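You operate a simulated robot arm through the tools that you are given. There is no shell and no other tool. Be economical: measure what you need, move in short steps, check, and stop when the job is done.

You run a simulated robot arm. Do the job below in one go: nothing can be reset, and whatever is moved stays where it is left.

JOB
Wipe the mango jar's rim, then lay the gold lid on it with the wand.
Fine: rag back, wand into its holder.

Only the result counts: the job must be done as asked and must still hold three seconds after the hand-in. Knocking over, shifting, dropping, spilling or breaking anything else fails it. A push-on lid holds only when it is set on centred and level and pressed home; a screw cap is set on level and turned clockwise until tight.

ROBOT AND FRAMES
A 7-joint arm with a two-finger parallel gripper, fixed in place. Base frame: the origin is at the foot of the arm, x ahead of it, y to its left, z up; the work surface is at about z = 0. Lengths are in m, angles in degrees, forces in N, time in s.
With the tool pointing down near the work surface it reaches from about 0.22 to 0.58 m from the base axis. Its first joint turns from -66.0 to 66.0 degrees. Payload 2.5 kg.
The tool frame sits at the grasp point between the pads (the TCP): z along the fingers, y along the line on which they close. The tips reach 0.023 m beyond it. Largest opening 0.094 m; finger width 0.038, thickness 0.01; the body of the gripper, 0.054 by 0.096 m, starts 0.039 m behind the TCP.
Orientation is that of the tool frame in the base frame, as a unit quaternion [w, x, y, z]. With the fingers straight down and closing along the base's y, the tool's x points along the base's -x, its y along +y and its z along -z.

CONTROLS
- The arm moves only by the tool send_rows. Its argument "motion" is a list of rows, each an object of numbers (a shift or turn left out is 0, a gripper value left out holds the last): "tx", "ty", "tz": the shift along the tool's x, y, z in m; "ax", "ay", "az": the turn, a rotation vector about the tool's x, y, z in degrees; "jaw": the opening, from 0 (shut) to 1 (fully open). In form: [{"tx": .., "ty": .., "tz": .., "ax": .., "ay": .., "az": .., "jaw": ..}, ...]. A call has 1 to 12 rows; each row shifts and turns the commanded pose from where the row before left it, along the tool's axes as they then stand. Rows are played at 5 a second. More than 0.05 m and 8.6 degrees between two rows, or a gripper value outside its range, and nothing of the call is played. A pose out of reach is approached as far as the arm can. The call stops where the force on the tool passes 40 N (or 10 N more than at its start, if that is more) or the arm is blocked; 0.2 s more then pass. Each finger travels about 0.108 m/s and halts on what it meets, pressing with about 23 N; the grip force reading is that of the motor and also rises with nothing between the fingers. The clock runs only during rows and for 0.2 s after the last one: add rows that do not move to give the fingers time. The reply holds the time, the measured pose of the TCP, the force on the tool along the base axes, the opening and the grip force, in the units named above and with some noise.
- Cameras (640 x 400 px; columns grow to the right, rows downward): "scene" is fixed at [0.1113, -0.3963, 0.5575]; the picture's right is [0.89, -0.46, 0.00], its down [-0.20, -0.39, -0.90] and it looks along [0.41, 0.80, -0.44] (base axes); focal length 300 px, centre (320, 200). "wrist" rides on the gripper at [-0.039, 0, -0.044] in the tool frame; the picture's right is [0.00, -1.00, 0.00], its down [0.97, 0.00, -0.24] and it looks along [0.24, 0.00, 0.97] (tool axes); focal length 218 px, centre (320, 200). There is no depth. A picture from a camera that has moved, and an enlarged one, comes with that camera's place and axes in the base frame and with its lens.
- grab_frame(camera): a new picture of that camera. It takes no simulated time.
- inspect(camera, box): a new picture of the part [left, top, right, bottom] of that camera's present view, enlarged. It takes no simulated time.
- job_done(): hands the job in; it is judged then, once.

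Work in short steps. Places have to be worked out from the pictures, the camera data and where the tool is seen: move nearer, look again, correct. Check each grasp and each placing, and mend what went wrong. You have 120 turns and 76 pictures in all, those below and enlarged ones among them. Open the gripper and draw the arm clear of the work before you hand the job in, unless the task says otherwise; then end with one line.

The tools are called after "Call:" as name(argument=value, ...) on one line, values as JSON. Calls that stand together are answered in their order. send_rows: Moves the arm, as the interface text tells. Its arguments: {"type":"object","properties":{"motion":{"type":"array","items":{"type":"object","properties":{"tx":{"type":"number"},"ty":{"type":"number"},"tz":{"type":"number"},"ax":{"type":"number"},"ay":{"type":"number"},"az":{"type":"number"},"jaw":{"type":"number"}}}}},"required":["motion"]} The other tools are called the same way: grab_frame (camera) takes a picture; inspect (camera, box) takes an enlarged picture of a part of a camera's view; job_done () hands the job in.

At the start:

```text
clock: 0.0
tool_pos: [0.3161, 0.2485, 0.4676]
tool_rot: [0.001, 0.0, 1.0, 0.001]
contact_force: [0.2, 0.6, -0.3]
grip_width: 0.0941
finger_force: 0.0
```

scene: 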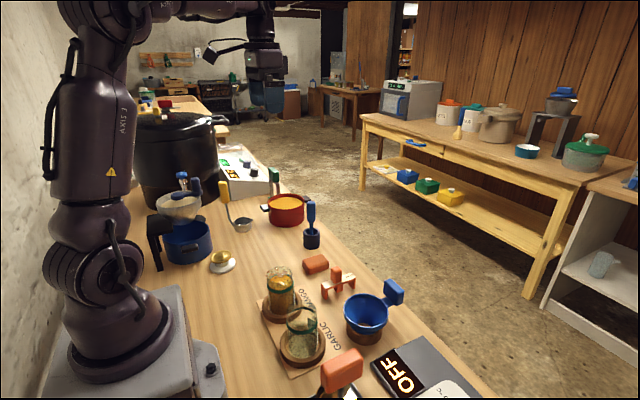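
wrist: 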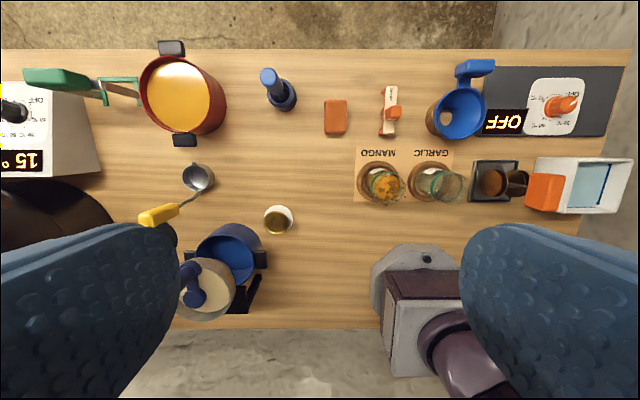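

I'll start with enlarged views to identify the jar, lid, wand, rag and holder.

Call:
inspect(camera="scene", box=[190, 180, 430, 330])

Call:
inspect(camera="scene", box=[240, 250, 480, 400])

Call:
inspect(camera="wrist", box=[240, 50, 480, 200])

Call:
inspect(camera="wrist", box=[130, 150, 370, 300])

```text
2.67 times, centred on (310, 255) of scene
camera zoom: at [0.1113, -0.3963, 0.5575], right [0.89, -0.46, 0.0], down [-0.2, -0.39, -0.9], along [0.41, 0.8, -0.44], focal length 800 px, centre (347, 53)
```

zoom: 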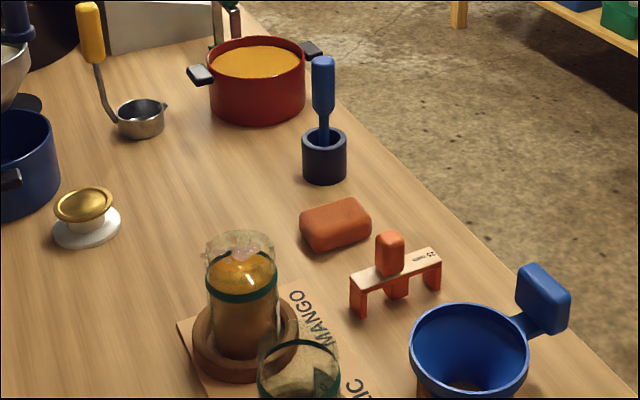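

```text
2.67 times, centred on (360, 325) of scene
camera zoom: at [0.1113, -0.3963, 0.5575], right [0.89, -0.46, 0.0], down [-0.2, -0.39, -0.9], along [0.41, 0.8, -0.44], focal length 800 px, centre (213, -133)
```

zoom: 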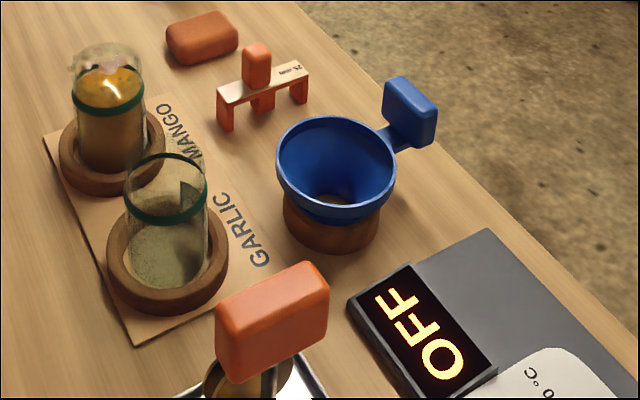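

```text
2.67 times, centred on (360, 125) of wrist
camera zoom: at [0.3546, 0.2464, 0.5119], right [0.0, -1.0, 0.0], down [-0.97, 0.0, 0.24], along [-0.24, 0.0, -0.97], focal length 582 px, centre (213, 400)
```

zoom: 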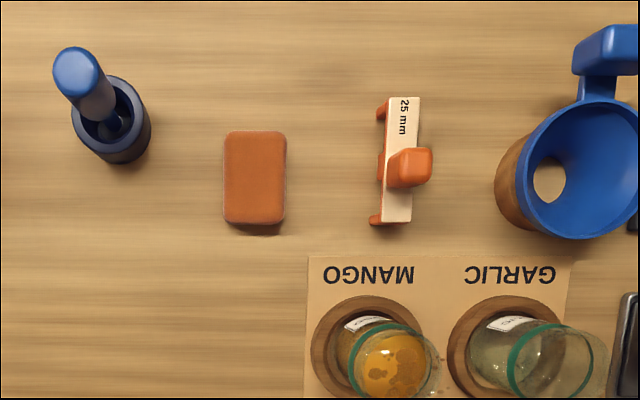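

```text
2.67 times, centred on (250, 225) of wrist
camera zoom: at [0.3546, 0.2464, 0.5119], right [0.0, -1.0, 0.0], down [-0.97, 0.0, 0.24], along [-0.24, 0.0, -0.97], focal length 582 px, centre (507, 133)
```

zoom: 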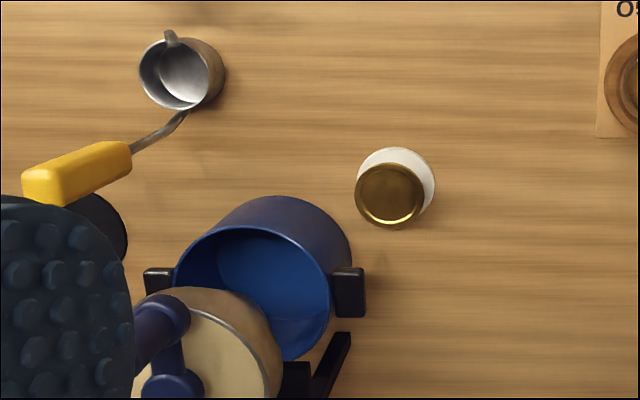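

The wand (blue) stands in its holder near (0.46, 0.32), the rag (terracotta pad) near (0.41, 0.21), the mango jar near (0.277, 0.115), and the gold lid on its stand near (0.18, 0.347). I'll lower toward the rag and look closer.

Call:
send_rows(motion=[{"tx": -0.012, "ty": -0.005, "tz": 0.038}, {"tx": -0.012, "ty": -0.005, "tz": 0.038}, {"tx": -0.012, "ty": -0.005, "tz": 0.038}, {"tx": -0.012, "ty": -0.005, "tz": 0.038}, {"tx": -0.012, "ty": -0.005, "tz": 0.038}, {"tx": -0.012, "ty": -0.005, "tz": 0.038}, {"tx": -0.012, "ty": -0.005, "tz": 0.038}])

Call:
grab_frame(camera="wrist")

Call:
grab_frame(camera="scene")

```text
clock: 1.6
tool_pos: [0.4008, 0.2133, 0.201]
tool_rot: [0.0, 0.0, 1.0, -0.001]
contact_force: [-0.6, -0.5, -0.3]
grip_width: 0.0939
finger_force: 0.1
```

```text
69 pictures are left
camera wrist: at [0.4393, 0.2115, 0.2443], right [0.0, -1.0, 0.0], down [-0.97, 0.0, 0.24], along [-0.24, 0.0, -0.97], focal length 218 px, centre (320, 200)
```

wrist: 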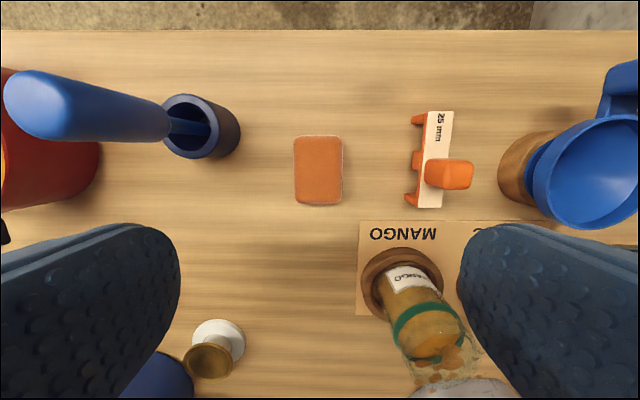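

```text
68 pictures are left
```

scene: 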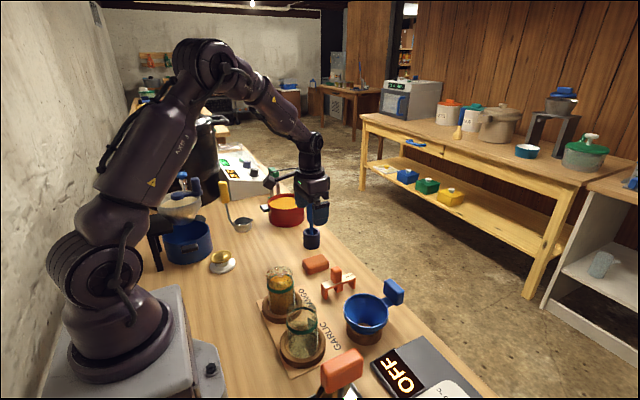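

The rag is centred about (0.4165, 0.2134), ~0.047 wide in y and ~0.028 tall. I'll descend with the tips stopping above its lower half and grip.

Call:
send_rows(motion=[{"tx": -0.0157, "tz": 0.035}, {"tz": 0.045}, {"tz": 0.045}, {"tz": 0.039}, {}, {"jaw": 0.3}, {"jaw": 0.3}, {"jaw": 0.3}, {"jaw": 0.3}])

Call:
grab_frame(camera="wrist")

Call:
inspect(camera="scene", box=[250, 200, 410, 300])

```text
clock: 3.6
tool_pos: [0.4151, 0.2112, 0.0392]
tool_rot: [0.0, 0.001, 1.0, 0.0]
contact_force: [0.5, -0.4, 0.2]
grip_width: 0.0487
finger_force: 22.9
```

```text
67 pictures are left
camera wrist: at [0.4543, 0.2091, 0.0835], right [0.0, -1.0, 0.0], down [-0.97, 0.0, 0.24], along [-0.24, 0.0, -0.97], focal length 218 px, centre (320, 200)
```

wrist: 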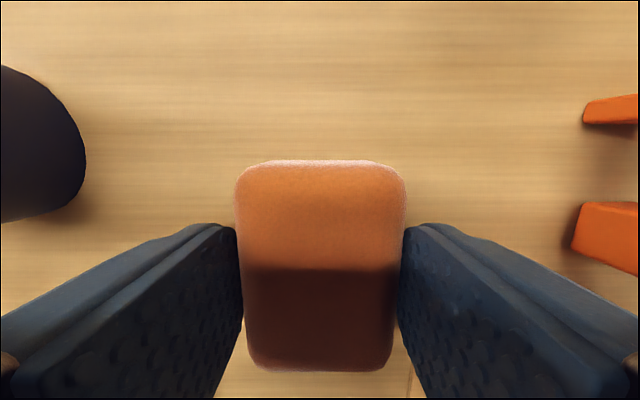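

```text
4.00 times, centred on (330, 250) of scene
camera zoom: at [0.1113, -0.3963, 0.5575], right [0.89, -0.46, 0.0], down [-0.2, -0.39, -0.9], along [0.41, 0.8, -0.44], focal length 1199 px, centre (280, 0)
```

zoom: 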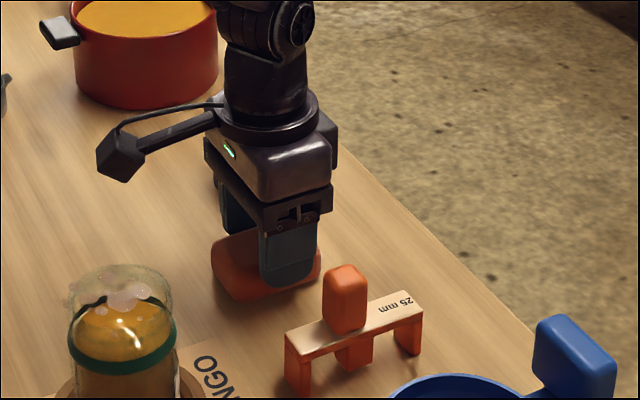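

Rag is gripped (0.0487 wide; pick pose (0.415, 0.211, 0.039)). I'll lift it and move back so the wrist camera looks down on the mango jar's rim.

Call:
send_rows(motion=[{"tz": -0.03}, {"tz": -0.045}, {"tz": -0.045}, {"tz": -0.045}, {"tz": -0.045}, {"tx": 0.038, "ty": -0.0186}, {"tx": 0.038, "ty": -0.0186}, {"tx": 0.038, "ty": -0.0186}, {"tx": 0.038, "ty": -0.0186}, {"tx": 0.038, "ty": -0.0186}, {}])

Call:
grab_frame(camera="wrist")

Call:
inspect(camera="scene", box=[232, 240, 328, 300])

```text
clock: 6.0
tool_pos: [0.2265, 0.1195, 0.2487]
tool_rot: [0.0, 0.0, 1.0, 0.0]
contact_force: [0.1, -0.6, 0.6]
grip_width: 0.0284
finger_force: 0.0
```

```text
65 pictures are left
camera wrist: at [0.2664, 0.1172, 0.2921], right [0.0, -1.0, 0.0], down [-0.97, 0.0, 0.24], along [-0.24, 0.0, -0.97], focal length 218 px, centre (320, 200)
```

wrist: 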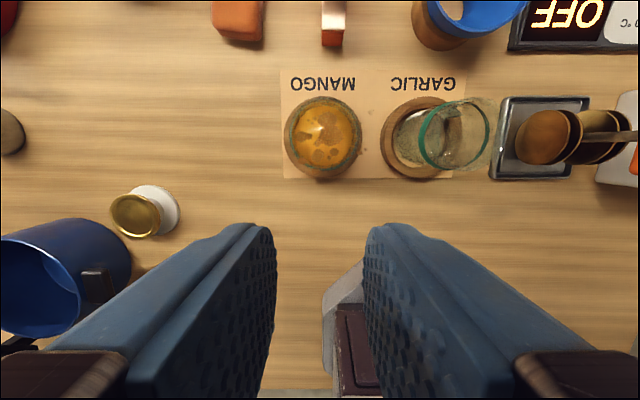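

```text
6.67 times, centred on (280, 270) of scene
camera zoom: at [0.1112, -0.3963, 0.5575], right [0.89, -0.46, 0.0], down [-0.2, -0.39, -0.9], along [0.41, 0.8, -0.44], focal length 1999 px, centre (587, -267)
```

zoom: 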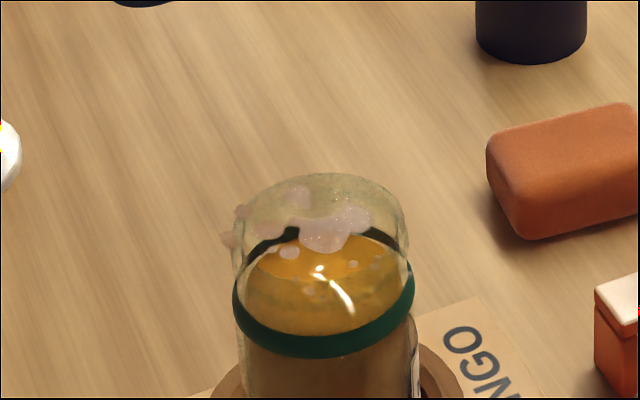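

The grip slipped off: the rag stayed behind and the fingers closed to 0.028. Meanwhile this view shows the jar well, so I'll zoom on the jar, and also the lid.

Call:
inspect(camera="wrist", box=[272, 80, 400, 200])

Call:
inspect(camera="wrist", box=[90, 160, 218, 240])

```text
3.33 times, centred on (336, 140) of wrist
camera zoom: at [0.2664, 0.1172, 0.2921], right [0.0, -1.0, 0.0], down [-0.97, 0.0, 0.24], along [-0.24, 0.0, -0.97], focal length 728 px, centre (267, 400)
```

zoom: 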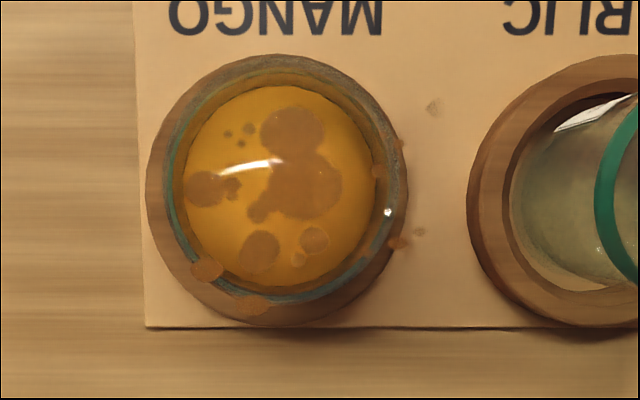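

```text
5.00 times, centred on (154, 200) of wrist
camera zoom: at [0.2664, 0.1172, 0.2921], right [0.0, -1.0, 0.0], down [-0.97, 0.0, 0.24], along [-0.24, 0.0, -0.97], focal length 1091 px, centre (1150, 200)
```

zoom: 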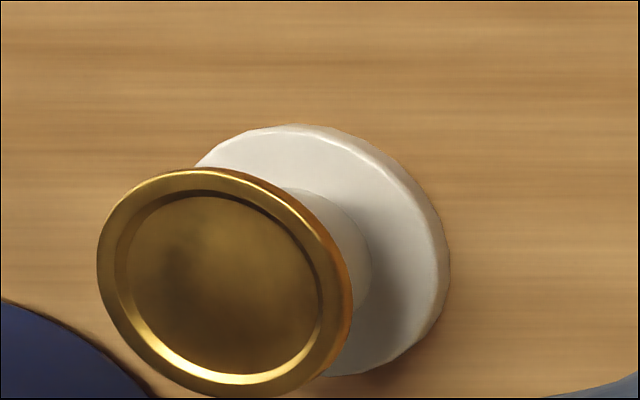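

Jar rim centre ≈ (0.274, 0.113), rim height ≈ 0.115, diameter ≈ 0.058. Going back above the rag with the jaws open to check where it is now.

Call:
send_rows(motion=[{"tx": -0.038, "ty": 0.0186, "jaw": 1}, {"tx": -0.038, "ty": 0.0186}, {"tx": -0.038, "ty": 0.0186}, {"tx": -0.038, "ty": 0.0186}, {"tx": -0.025, "ty": 0.0175, "tz": 0.03}, {"tz": 0.04}, {"tz": 0.03}])

Call:
grab_frame(camera="wrist")

```text
clock: 7.6
tool_pos: [0.4046, 0.2123, 0.1476]
tool_rot: [0.0, 0.001, 1.0, 0.0]
contact_force: [0.1, 1.2, 0.3]
grip_width: 0.0941
finger_force: 0.0
```

```text
61 pictures are left
camera wrist: at [0.443, 0.211, 0.1923], right [0.0, -1.0, 0.0], down [-0.97, 0.0, 0.24], along [-0.24, 0.0, -0.97], focal length 218 px, centre (320, 200)
```

wrist: 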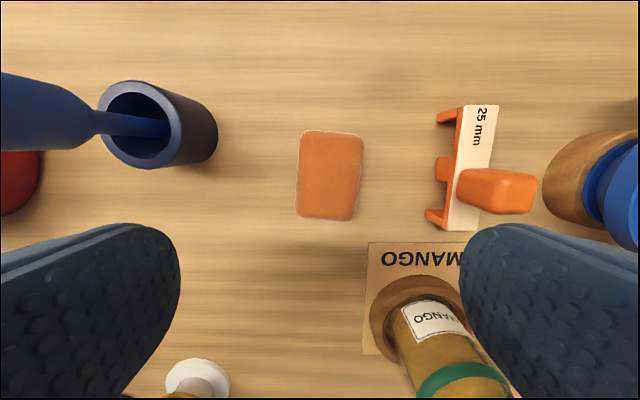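

The rag now sits at about (0.422, 0.203), turned ~3°. I'll align, go deeper (TCP z ≈ 0.03) and grip fully, then lift slowly a little.

Call:
send_rows(motion=[{"tx": -0.0172, "ty": -0.009, "tz": 0.03}, {"tz": 0.045}, {"tz": 0.0435, "az": 3.3}, {}, {"jaw": 0.0}, {}, {}, {}, {}])

Call:
send_rows(motion=[{"tz": -0.005}, {"tz": -0.01}, {"tz": -0.015}, {"tz": -0.02}, {}])

Call:
inspect(camera="scene", box=[250, 200, 410, 300])

```text
clock: 9.6
tool_pos: [0.4209, 0.2042, 0.0289]
tool_rot: [0.0, 0.029, 1.0, 0.0]
contact_force: [0.3, 0.4, -0.5]
grip_width: 0.0492
finger_force: 23.6
```

```text
clock: 10.8
tool_pos: [0.4207, 0.2008, 0.0781]
tool_rot: [0.0, 0.029, 1.0, 0.0]
contact_force: [-0.9, -0.1, 0.6]
grip_width: 0.0494
finger_force: 23.1
```

```text
4.00 times, centred on (330, 250) of scene
camera zoom: at [0.1113, -0.3963, 0.5575], right [0.89, -0.46, 0.0], down [-0.2, -0.39, -0.9], along [0.41, 0.8, -0.44], focal length 1199 px, centre (280, 0)
```

zoom: 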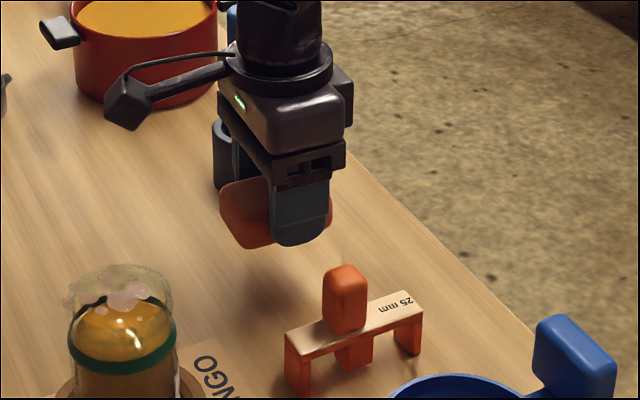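

Held firmly now. Lift to z≈0.2 and carry it above the jar centre, straightening the turn.

Call:
send_rows(motion=[{"tz": -0.03, "az": -3.3}, {"tz": -0.04}, {"tz": -0.04}, {"tz": -0.012}, {"tx": 0.037, "ty": -0.0222}, {"tx": 0.037, "ty": -0.0222}, {"tx": 0.037, "ty": -0.0222}, {"tx": 0.036, "ty": -0.0222}, {}])

Call:
inspect(camera="scene", box=[200, 200, 360, 300])

```text
clock: 12.8
tool_pos: [0.2744, 0.1142, 0.2034]
tool_rot: [0.0, 0.001, 1.0, 0.0]
contact_force: [-0.8, -0.3, 0.3]
grip_width: 0.049
finger_force: 23.3
```

```text
4.00 times, centred on (280, 250) of scene
camera zoom: at [0.1112, -0.3963, 0.5575], right [0.89, -0.46, 0.0], down [-0.2, -0.39, -0.9], along [0.41, 0.8, -0.44], focal length 1199 px, centre (480, 0)
```

zoom: 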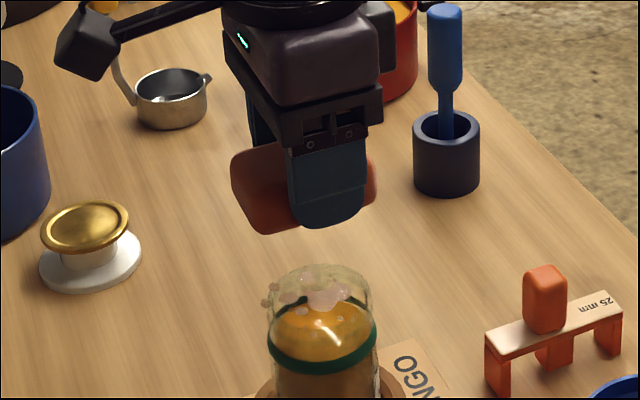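

The rag hangs over the jar. Descend toward the rim in small steps.

Call:
send_rows(motion=[{"tz": 0.025}, {"tz": 0.022}, {}])

Call:
inspect(camera="scene", box=[232, 220, 328, 280])

```text
clock: 13.6
tool_pos: [0.271, 0.1146, 0.1537]
tool_rot: [0.0, -0.001, 1.0, -0.001]
contact_force: [0.1, 0.4, -0.8]
grip_width: 0.049
finger_force: 22.8
```

```text
6.67 times, centred on (280, 250) of scene
camera zoom: at [0.1113, -0.3963, 0.5575], right [0.89, -0.46, 0.0], down [-0.2, -0.39, -0.9], along [0.41, 0.8, -0.44], focal length 1999 px, centre (587, -133)
```

zoom: 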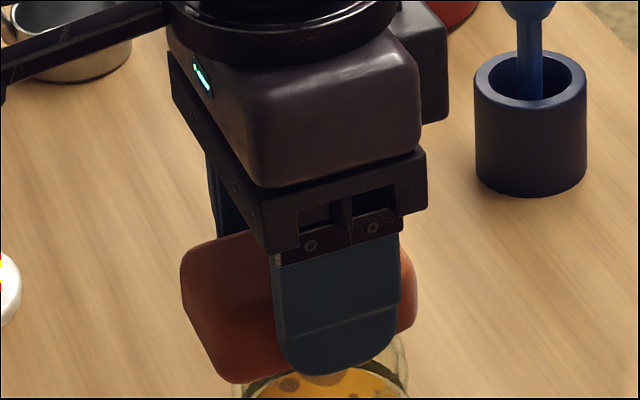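

Call:
send_rows(motion=[{"tz": 0.004}, {"tz": 0.003}, {}])

Call:
send_rows(motion=[{"tz": 0.003}, {}])

Call:
send_rows(motion=[{"tz": 0.003}, {}])

Call:
inspect(camera="scene", box=[232, 230, 328, 290])

```text
clock: 14.4
tool_pos: [0.2706, 0.1143, 0.1473]
tool_rot: [0.0, 0.0, 1.0, -0.001]
contact_force: [0.0, 0.4, -0.8]
grip_width: 0.0493
finger_force: 22.8
```

```text
clock: 15.0
tool_pos: [0.2725, 0.114, 0.1441]
tool_rot: [0.0, 0.0, 1.0, 0.0]
contact_force: [0.1, 0.4, 0.6]
grip_width: 0.0491
finger_force: 22.9
```

```text
clock: 15.6
tool_pos: [0.2715, 0.1145, 0.1417]
tool_rot: [0.0, 0.0, 1.0, 0.0]
contact_force: [0.3, 0.7, -0.8]
grip_width: 0.0494
finger_force: 23.0
```

```text
6.67 times, centred on (280, 260) of scene
camera zoom: at [0.1113, -0.3963, 0.5575], right [0.89, -0.46, 0.0], down [-0.2, -0.39, -0.9], along [0.41, 0.8, -0.44], focal length 1999 px, centre (587, -200)
```

zoom: 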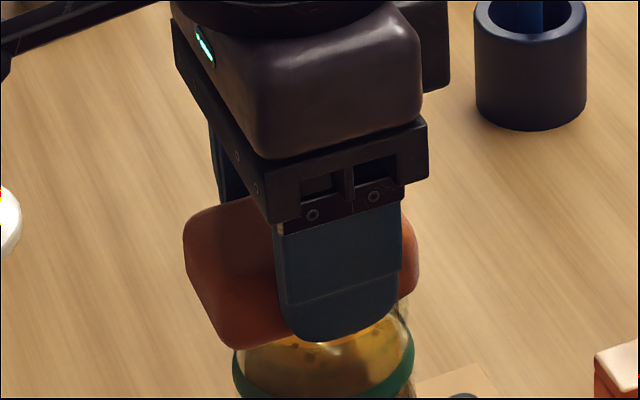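

No contact yet; keep lowering.

Call:
send_rows(motion=[{"tz": 0.003}, {}])

Call:
send_rows(motion=[{"tz": 0.0025}, {}])

Call:
send_rows(motion=[{"tz": 0.0025}, {}])

```text
clock: 16.2
tool_pos: [0.2723, 0.1129, 0.1377]
tool_rot: [0.0, 0.0, 1.0, 0.0]
contact_force: [0.8, 0.7, -0.3]
grip_width: 0.049
finger_force: 22.9
```

```text
clock: 16.8
tool_pos: [0.2734, 0.1138, 0.1359]
tool_rot: [0.001, 0.0, 1.0, 0.001]
contact_force: [-6.2, -2.0, 29.2]
grip_width: 0.0493
finger_force: 23.2
```

```text
clock: 17.4
tool_pos: [0.2732, 0.1143, 0.133]
tool_rot: [0.002, 0.001, 1.0, 0.001]
contact_force: [-0.1, -2.9, 30.1]
grip_width: 0.049
finger_force: 23.2
```

Contact near TCP z≈0.136 (stiff). Back off slightly to get a light force.

Call:
send_rows(motion=[{"tz": -0.002}, {}])

Call:
inspect(camera="scene", box=[232, 240, 328, 300])

```text
clock: 18.0
tool_pos: [0.2707, 0.1142, 0.1347]
tool_rot: [-0.002, 0.0, 1.0, -0.001]
contact_force: [-1.3, -0.7, -0.1]
grip_width: 0.0491
finger_force: 23.2
```

```text
6.67 times, centred on (280, 270) of scene
camera zoom: at [0.1113, -0.3963, 0.5575], right [0.89, -0.46, 0.0], down [-0.2, -0.39, -0.9], along [0.41, 0.8, -0.44], focal length 1999 px, centre (587, -267)
```

zoom: 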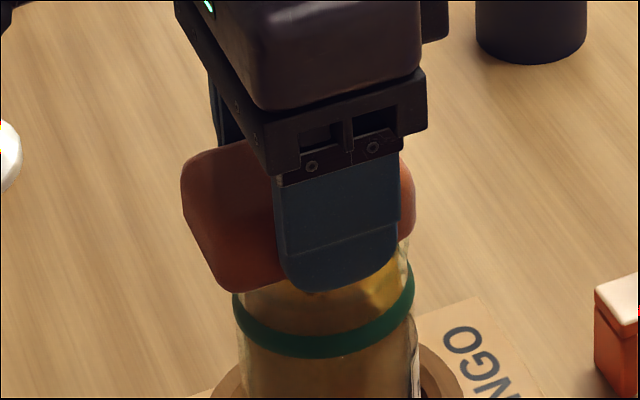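

Force is zero after backing off 2 mm (the rag slid a touch in the grip). Press very lightly, move out, and read.

Call:
send_rows(motion=[{"tz": 0.001}, {"tx": 0.007}, {"tx": 0.007}])

```text
clock: 18.8
tool_pos: [0.2593, 0.1141, 0.1348]
tool_rot: [0.0, 0.001, 1.0, -0.001]
contact_force: [2.6, -0.2, 5.1]
grip_width: 0.0493
finger_force: 23.2
```

About 5 N of contact and sliding. Now a full lap around the rim.

Call:
send_rows(motion=[{"tx": -0.0019, "ty": 0.007}, {"tx": -0.0051, "ty": 0.0051}, {"tx": -0.007, "ty": 0.0019}, {"tx": -0.007, "ty": -0.0019}, {"tx": -0.0051, "ty": -0.0051}, {"tx": -0.0019, "ty": -0.007}, {"tx": 0.0019, "ty": -0.007}, {"tx": 0.0051, "ty": -0.0051}, {"tx": 0.007, "ty": -0.0019}, {"tx": 0.007, "ty": 0.0019}, {"tx": 0.0051, "ty": 0.0051}, {"tx": 0.0019, "ty": 0.007}])

Call:
inspect(camera="scene", box=[232, 240, 328, 300])

```text
clock: 21.4
tool_pos: [0.2594, 0.1138, 0.1347]
tool_rot: [0.0, -0.001, 1.0, -0.001]
contact_force: [-1.0, -0.8, 0.4]
grip_width: 0.0489
finger_force: 22.5
```

```text
6.67 times, centred on (280, 270) of scene
camera zoom: at [0.1113, -0.3963, 0.5575], right [0.89, -0.46, 0.0], down [-0.2, -0.39, -0.9], along [0.41, 0.8, -0.44], focal length 1999 px, centre (587, -267)
```

zoom: 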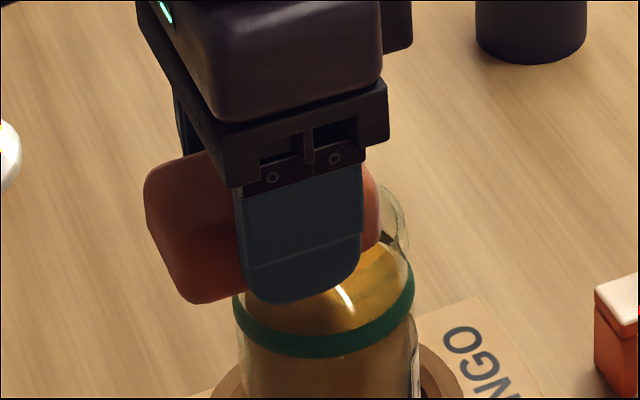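

Contact has faded a little; press another ~1 mm and run a second lap.

Call:
send_rows(motion=[{"tz": 0.0012}, {}])

Call:
send_rows(motion=[{"tx": -0.0019, "ty": 0.007}, {"tx": -0.0051, "ty": 0.0051}, {"tx": -0.007, "ty": 0.0019}, {"tx": -0.007, "ty": -0.0019}, {"tx": -0.0051, "ty": -0.0051}, {"tx": -0.0019, "ty": -0.007}, {"tx": 0.0019, "ty": -0.007}, {"tx": 0.0051, "ty": -0.0051}, {"tx": 0.007, "ty": -0.0019}, {"tx": 0.007, "ty": 0.0019}, {"tx": 0.0051, "ty": 0.0051}, {"tx": 0.0019, "ty": 0.007}])

```text
clock: 22.0
tool_pos: [0.2584, 0.114, 0.1334]
tool_rot: [0.001, 0.0, 1.0, -0.001]
contact_force: [-4.8, -0.8, 20.8]
grip_width: 0.0491
finger_force: 22.6
```

```text
clock: 24.6
tool_pos: [0.2586, 0.1144, 0.1334]
tool_rot: [0.0, -0.001, 1.0, 0.0]
contact_force: [0.5, -0.7, -0.2]
grip_width: 0.0491
finger_force: 23.1
```

Lift and look at the rim from the wrist camera and scene.

Call:
send_rows(motion=[{"tz": -0.03}, {"tz": -0.045}, {"tz": -0.035, "tx": 0.032}, {}])

Call:
inspect(camera="wrist", box=[240, 80, 400, 200])

Call:
inspect(camera="scene", box=[232, 220, 328, 300])

```text
clock: 25.6
tool_pos: [0.2269, 0.1142, 0.2427]
tool_rot: [0.0, 0.001, 1.0, 0.001]
contact_force: [0.2, 0.6, 1.1]
grip_width: 0.0493
finger_force: 22.9
```

```text
3.33 times, centred on (320, 140) of wrist
camera zoom: at [0.2658, 0.1126, 0.2874], right [0.0, -1.0, 0.0], down [-0.97, 0.0, 0.24], along [-0.24, 0.0, -0.97], focal length 728 px, centre (320, 400)
```

zoom: 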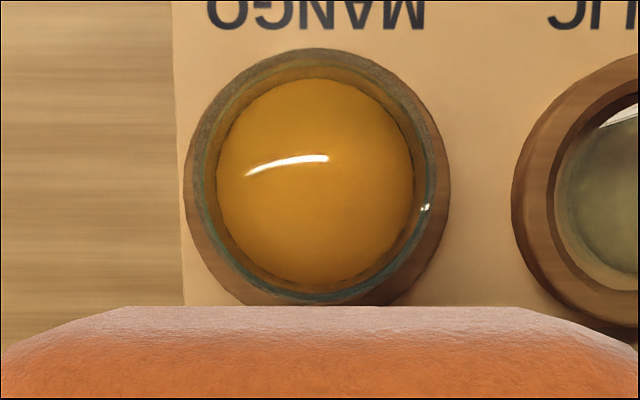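

```text
5.00 times, centred on (280, 260) of scene
camera zoom: at [0.1112, -0.3963, 0.5575], right [0.89, -0.46, 0.0], down [-0.2, -0.39, -0.9], along [0.41, 0.8, -0.44], focal length 1499 px, centre (520, -100)
```

zoom: 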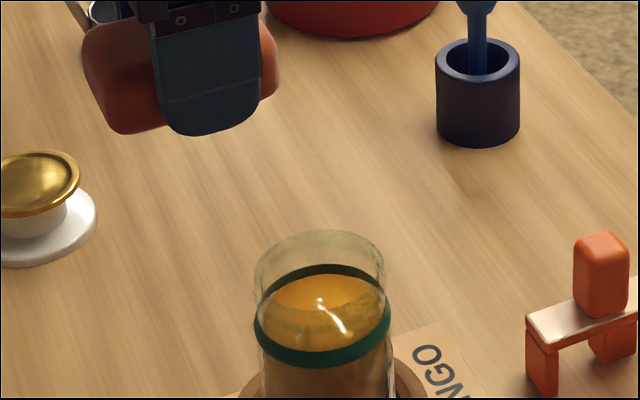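

Rim is clean. Carry the rag back to its original place (0.4165, 0.213).

Call:
send_rows(motion=[{"tx": -0.0378, "ty": 0.0198}, {"tx": -0.0378, "ty": 0.0198}, {"tx": -0.0378, "ty": 0.0198}, {"tx": -0.0378, "ty": 0.0198}, {"tx": -0.0378, "ty": 0.0198}, {"tz": 0.045}, {"tz": 0.045}, {"tz": 0.045}, {"tz": 0.04}, {"tz": 0.025}, {}])

Call:
inspect(camera="scene", box=[250, 200, 410, 300])

```text
clock: 28.0
tool_pos: [0.415, 0.2126, 0.0421]
tool_rot: [0.0, 0.0, 1.0, 0.0]
contact_force: [0.6, 0.4, -1.0]
grip_width: 0.0492
finger_force: 22.7
```

```text
4.00 times, centred on (330, 250) of scene
camera zoom: at [0.1113, -0.3963, 0.5575], right [0.89, -0.46, 0.0], down [-0.2, -0.39, -0.9], along [0.41, 0.8, -0.44], focal length 1199 px, centre (280, 0)
```

zoom: 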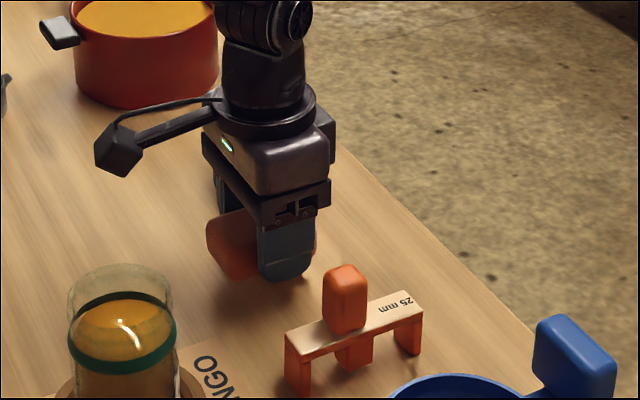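

Call:
send_rows(motion=[{"tz": 0.009}, {"tz": 0.003}, {"tz": 0.002}, {}])

```text
clock: 29.0
tool_pos: [0.4163, 0.2129, 0.0289]
tool_rot: [0.0, 0.0, 1.0, 0.0]
contact_force: [0.7, -0.5, -0.7]
grip_width: 0.0493
finger_force: 23.0
```

No contact yet at 0.029; lower a little more and then release.

Call:
send_rows(motion=[{"tz": 0.002}, {"tz": 0.001}, {}])

Call:
send_rows(motion=[{"jaw": 0.7}, {"jaw": 1.0}, {}, {"tz": -0.04}, {"tz": -0.045}, {"tx": 0.012, "tz": -0.045}])

Call:
grab_frame(camera="wrist")

```text
clock: 29.8
tool_pos: [0.415, 0.2128, 0.0256]
tool_rot: [0.0, 0.0, 1.0, 0.0]
contact_force: [0.2, -0.8, -0.7]
grip_width: 0.0492
finger_force: 22.7
```

```text
clock: 31.2
tool_pos: [0.4021, 0.212, 0.1588]
tool_rot: [0.0, 0.0, 1.0, 0.0]
contact_force: [-0.5, -0.8, 0.6]
grip_width: 0.094
finger_force: 0.1
```

```text
51 pictures are left
camera wrist: at [0.4408, 0.2113, 0.2023], right [0.0, -1.0, 0.0], down [-0.97, 0.0, 0.24], along [-0.24, 0.0, -0.97], focal length 218 px, centre (320, 200)
```

wrist: 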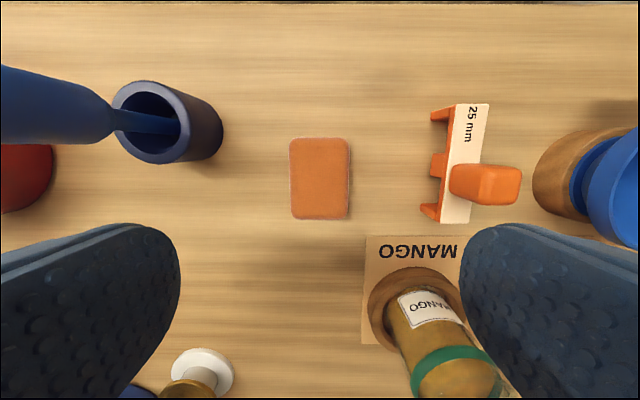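

Rag is back at (0.416, 0.211). Holder triangulates to (0.455, 0.318), rim z≈0.06; handle spans z≈0.095–0.165. Move above the wand and look down.

Call:
send_rows(motion=[{"tz": -0.045}, {"tz": -0.045}, {"tz": -0.015}, {"tx": -0.006, "ty": 0.0355}, {"tx": -0.006, "ty": 0.0355}, {"tx": -0.006, "ty": 0.0355}, {}])

Call:
grab_frame(camera="wrist")

Call:
inspect(camera="scene", box=[264, 180, 360, 260])

```text
clock: 32.8
tool_pos: [0.4208, 0.3196, 0.2636]
tool_rot: [0.0, -0.001, 1.0, 0.0]
contact_force: [0.4, -0.4, -0.6]
grip_width: 0.094
finger_force: 0.0
```

```text
50 pictures are left
camera wrist: at [0.4596, 0.3181, 0.307], right [0.0, -1.0, 0.0], down [-0.97, 0.0, 0.24], along [-0.24, 0.0, -0.97], focal length 218 px, centre (320, 200)
```

wrist: 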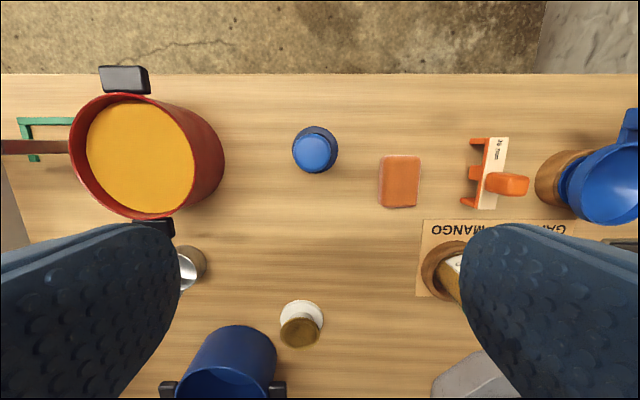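

```text
5.00 times, centred on (312, 220) of scene
camera zoom: at [0.1113, -0.3963, 0.5575], right [0.89, -0.46, 0.0], down [-0.2, -0.39, -0.9], along [0.41, 0.8, -0.44], focal length 1499 px, centre (360, 100)
```

zoom: 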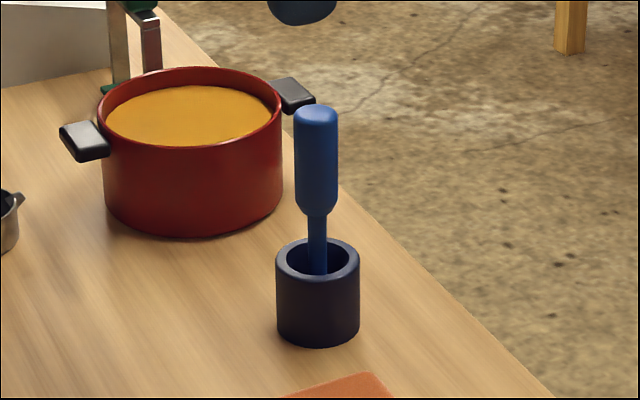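

Wand handle axis ≈ (0.456, 0.321). Move over it, descend to z≈0.133 around the handle and close.

Call:
send_rows(motion=[{"tx": -0.0355, "ty": 0.0015}, {"tz": 0.04}, {"tz": 0.045}, {"tz": 0.045}, {}, {}])

Call:
inspect(camera="scene", box=[264, 160, 360, 260])

Call:
grab_frame(camera="wrist")

```text
clock: 34.2
tool_pos: [0.4565, 0.3209, 0.1324]
tool_rot: [0.001, 0.0, 1.0, 0.0]
contact_force: [-0.2, -0.5, 0.1]
grip_width: 0.0942
finger_force: 0.2
```

```text
4.00 times, centred on (312, 210) of scene
camera zoom: at [0.1113, -0.3963, 0.5575], right [0.89, -0.46, 0.0], down [-0.2, -0.39, -0.9], along [0.41, 0.8, -0.44], focal length 1199 px, centre (352, 160)
```

zoom: 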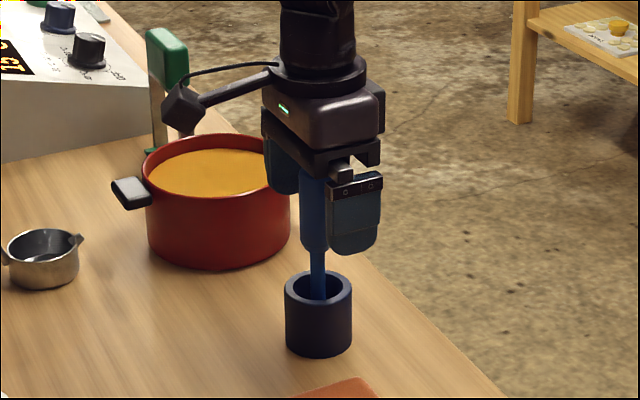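

```text
47 pictures are left
camera wrist: at [0.4949, 0.3206, 0.1774], right [0.0, -1.0, 0.0], down [-0.97, 0.0, 0.24], along [-0.24, 0.0, -0.97], focal length 218 px, centre (320, 200)
```

wrist: 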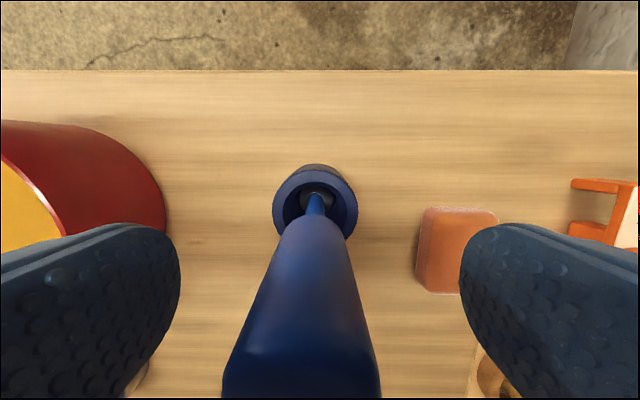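

Handle is ~2 mm to +y of the jaw centre; shift and close.

Call:
send_rows(motion=[{"ty": 0.002}, {"jaw": 0.5}, {"jaw": 0.3}, {"jaw": 0.1}, {"jaw": 0.0}, {}, {}])

Call:
inspect(camera="scene", box=[264, 160, 360, 260])

Call:
grab_frame(camera="wrist")

```text
clock: 35.8
tool_pos: [0.457, 0.3235, 0.1338]
tool_rot: [-0.001, -0.001, 1.0, 0.0]
contact_force: [-0.1, -0.4, -0.7]
grip_width: 0.0257
finger_force: 22.8
```

```text
4.00 times, centred on (312, 210) of scene
camera zoom: at [0.1113, -0.3963, 0.5575], right [0.89, -0.46, 0.0], down [-0.2, -0.39, -0.9], along [0.41, 0.8, -0.44], focal length 1199 px, centre (352, 160)
```

zoom: 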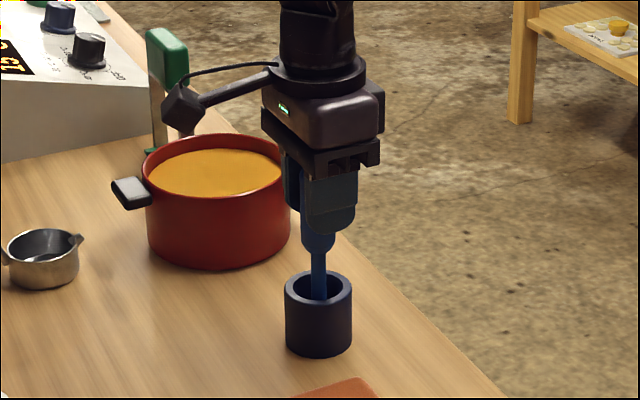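

```text
45 pictures are left
camera wrist: at [0.4954, 0.3221, 0.1767], right [0.0, -1.0, 0.0], down [-0.97, 0.0, 0.24], along [-0.24, 0.0, -0.97], focal length 218 px, centre (320, 200)
```

wrist: 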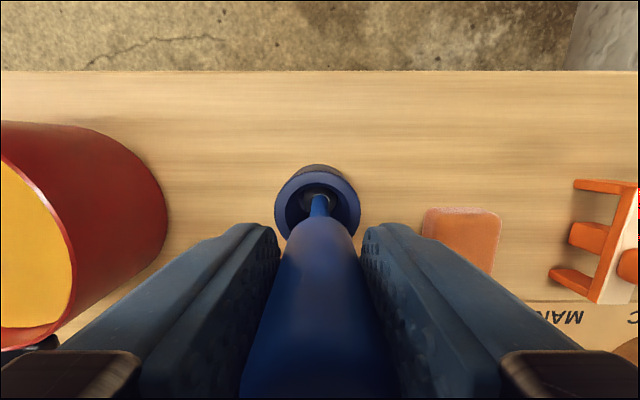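

Gripped at (0.457, 0.323, 0.133). Lift gently straight up.

Call:
send_rows(motion=[{"tz": -0.005}, {"tz": -0.01}, {"tz": -0.02}, {"tz": -0.025}, {"tz": -0.025}, {"tz": -0.025}, {"tz": -0.02}, {}])

Call:
inspect(camera="scene", box=[264, 160, 360, 260])

Call:
grab_frame(camera="wrist")

```text
clock: 37.6
tool_pos: [0.4576, 0.3235, 0.2617]
tool_rot: [0.0, 0.0, 1.0, 0.0]
contact_force: [-0.5, 0.1, -1.0]
grip_width: 0.0258
finger_force: 23.4
```

```text
4.00 times, centred on (312, 210) of scene
camera zoom: at [0.1113, -0.3963, 0.5575], right [0.89, -0.46, 0.0], down [-0.2, -0.39, -0.9], along [0.41, 0.8, -0.44], focal length 1199 px, centre (352, 160)
```

zoom: 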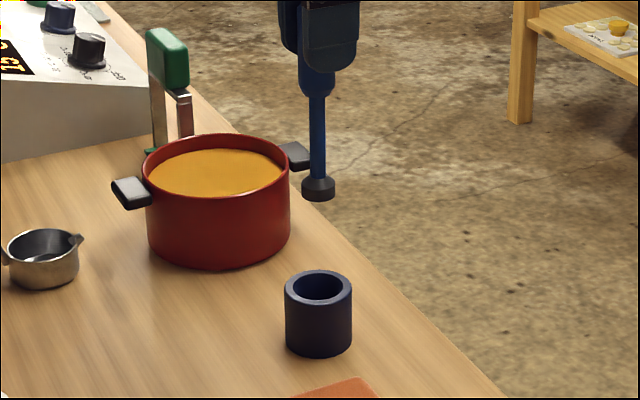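

```text
43 pictures are left
camera wrist: at [0.4963, 0.3226, 0.3059], right [0.0, -1.0, 0.0], down [-0.97, 0.0, 0.24], along [-0.24, 0.0, -0.97], focal length 218 px, centre (320, 200)
```

wrist: 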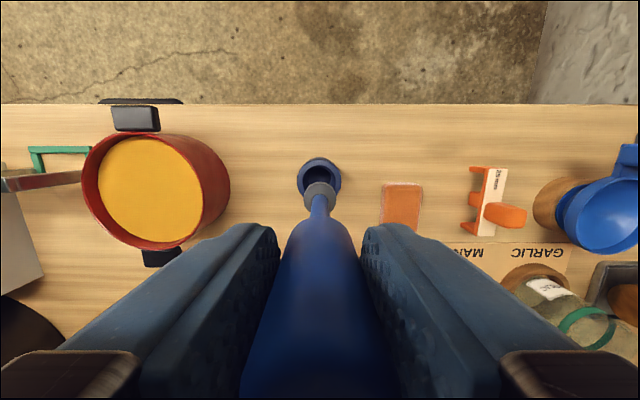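

The wand has a round magnet foot ~0.121 m below the TCP, hanging vertically. The lid triangulates to about (0.181, 0.347, top z≈0.037). Move over there at height.

Call:
send_rows(motion=[{"tx": 0.046, "ty": 0.004}, {"tx": 0.046, "ty": 0.004}, {"tx": 0.046, "ty": 0.004}, {"tx": 0.046, "ty": 0.004}, {"tx": 0.046, "ty": 0.004}, {"tx": 0.026, "ty": 0.0025}, {}])

Call:
grab_frame(camera="wrist")

Call:
inspect(camera="scene", box=[160, 180, 288, 280])

```text
clock: 39.2
tool_pos: [0.1987, 0.3448, 0.2619]
tool_rot: [0.001, 0.001, 1.0, 0.0]
contact_force: [-0.8, -0.4, -0.9]
grip_width: 0.0255
finger_force: 22.8
```

```text
42 pictures are left
camera wrist: at [0.2376, 0.3428, 0.3052], right [0.0, -1.0, 0.0], down [-0.97, 0.0, 0.24], along [-0.24, 0.0, -0.97], focal length 218 px, centre (320, 200)
```

wrist: 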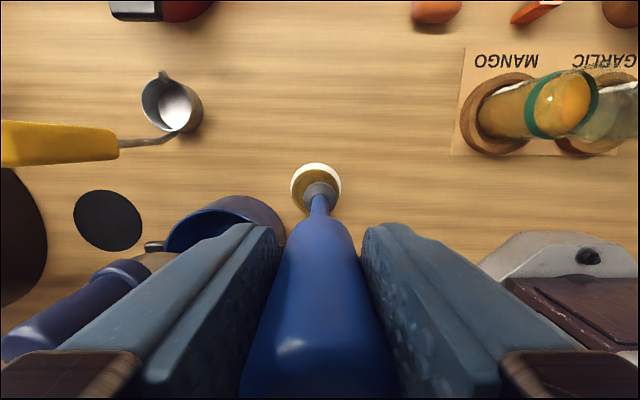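

```text
4.00 times, centred on (224, 230) of scene
camera zoom: at [0.1113, -0.3963, 0.5575], right [0.89, -0.46, 0.0], down [-0.2, -0.39, -0.9], along [0.41, 0.8, -0.44], focal length 1199 px, centre (704, 80)
```

zoom: 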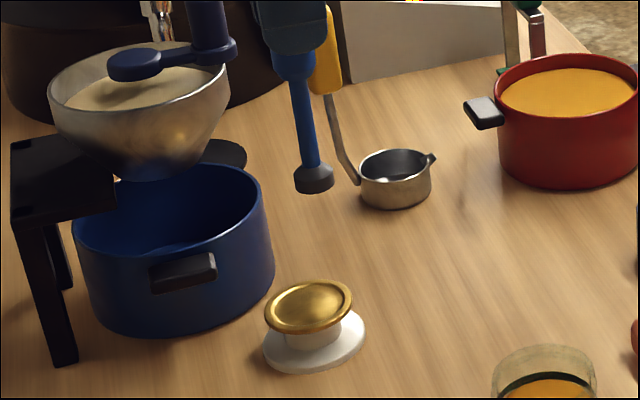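

Call:
inspect(camera="wrist", box=[272, 150, 368, 220])

```text
5.71 times, centred on (320, 185) of wrist
camera zoom: at [0.2376, 0.3428, 0.3052], right [0.0, -1.0, 0.0], down [-0.97, 0.0, 0.24], along [-0.24, 0.0, -0.97], focal length 1247 px, centre (320, 286)
```

zoom: 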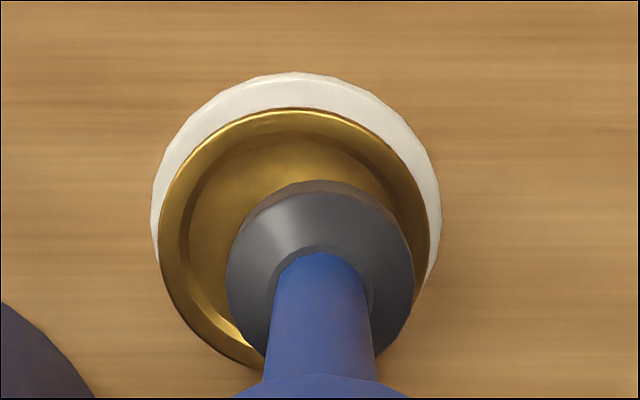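

Lid centre ≈ (0.182, 0.3486) in camera frame, foot at (0.200, 0.343). Correct by (−0.0175, +0.0058) and descend to ~2 cm above the lid.

Call:
send_rows(motion=[{"tx": 0.0175, "ty": 0.0058}, {"tz": 0.03}, {"tz": 0.03}, {"tz": 0.02}, {}])

Call:
inspect(camera="wrist", box=[272, 150, 368, 220])

Call:
inspect(camera="scene", box=[186, 210, 282, 290])

```text
clock: 40.4
tool_pos: [0.1848, 0.3501, 0.1801]
tool_rot: [0.0, 0.0, 1.0, 0.0]
contact_force: [0.5, 0.1, -1.0]
grip_width: 0.0256
finger_force: 22.8
```

```text
5.71 times, centred on (320, 185) of wrist
camera zoom: at [0.2231, 0.3496, 0.2244], right [0.0, -1.0, 0.0], down [-0.97, 0.0, 0.24], along [-0.24, 0.0, -0.97], focal length 1247 px, centre (320, 286)
```

zoom: 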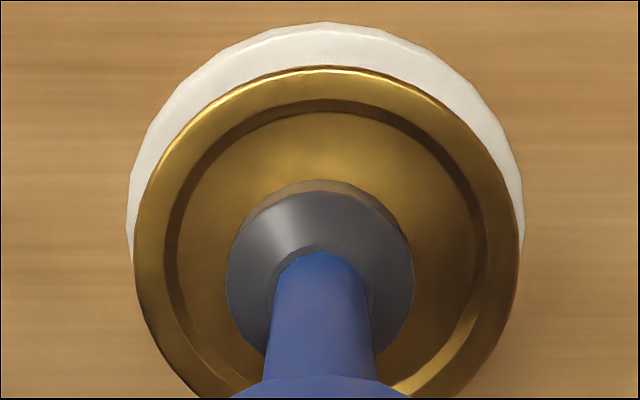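

```text
5.00 times, centred on (234, 250) of scene
camera zoom: at [0.1113, -0.3963, 0.5575], right [0.89, -0.46, 0.0], down [-0.2, -0.39, -0.9], along [0.41, 0.8, -0.44], focal length 1499 px, centre (750, -50)
```

zoom: 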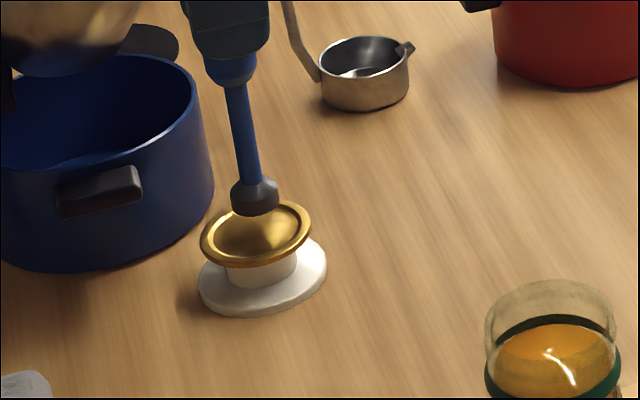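

Small correction (−3 mm x, −1 mm y) and descend further.

Call:
send_rows(motion=[{"tx": 0.003, "ty": -0.001}, {"tz": 0.01}, {}])

Call:
inspect(camera="wrist", box=[256, 150, 384, 250])

Call:
inspect(camera="scene", box=[202, 230, 266, 280])

```text
clock: 41.2
tool_pos: [0.1819, 0.3492, 0.1716]
tool_rot: [0.0, -0.001, 1.0, 0.0]
contact_force: [-0.3, -0.2, -1.1]
grip_width: 0.0256
finger_force: 22.9
```

```text
4.00 times, centred on (320, 200) of wrist
camera zoom: at [0.2201, 0.3477, 0.2156], right [0.0, -1.0, 0.0], down [-0.97, 0.0, 0.24], along [-0.24, 0.0, -0.97], focal length 873 px, centre (320, 200)
```

zoom: 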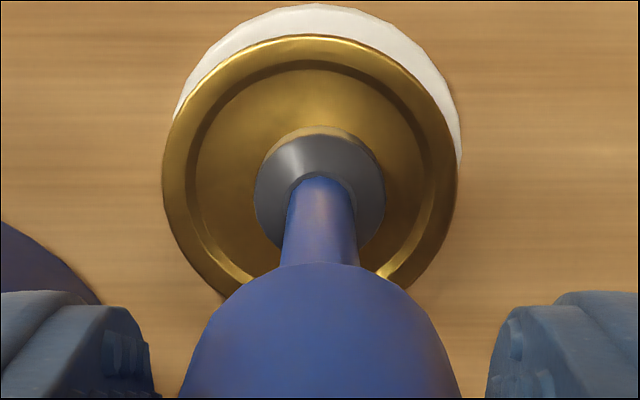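

```text
8.00 times, centred on (234, 255) of scene
camera zoom: at [0.1113, -0.3963, 0.5575], right [0.89, -0.46, 0.0], down [-0.2, -0.39, -0.9], along [0.41, 0.8, -0.44], focal length 2399 px, centre (1008, -240)
```

zoom: 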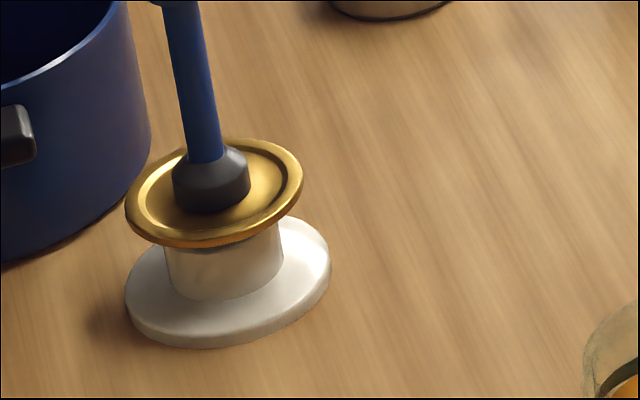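

Foot is ~2 mm to −y of the lid centre and about to touch; correct y and descend in small steps.

Call:
send_rows(motion=[{"ty": 0.002}, {"tz": 0.001}, {}])

Call:
inspect(camera="wrist", box=[256, 150, 384, 250])

```text
clock: 42.0
tool_pos: [0.1801, 0.3523, 0.1697]
tool_rot: [0.0, -0.001, 1.0, 0.0]
contact_force: [-0.2, -0.4, -0.8]
grip_width: 0.0256
finger_force: 23.3
```

```text
4.00 times, centred on (320, 200) of wrist
camera zoom: at [0.2195, 0.3506, 0.214], right [0.0, -1.0, 0.0], down [-0.97, 0.0, 0.24], along [-0.24, 0.0, -0.97], focal length 873 px, centre (320, 200)
```

zoom: 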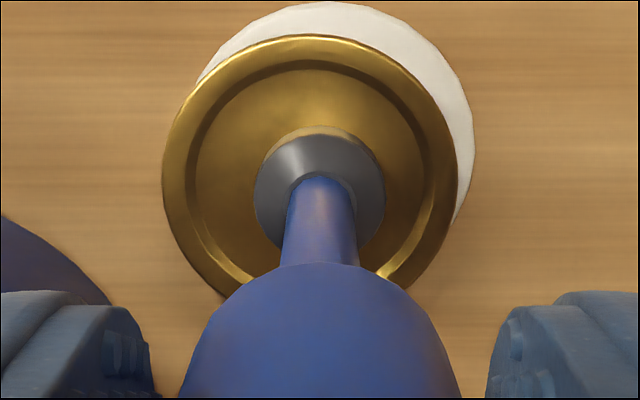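

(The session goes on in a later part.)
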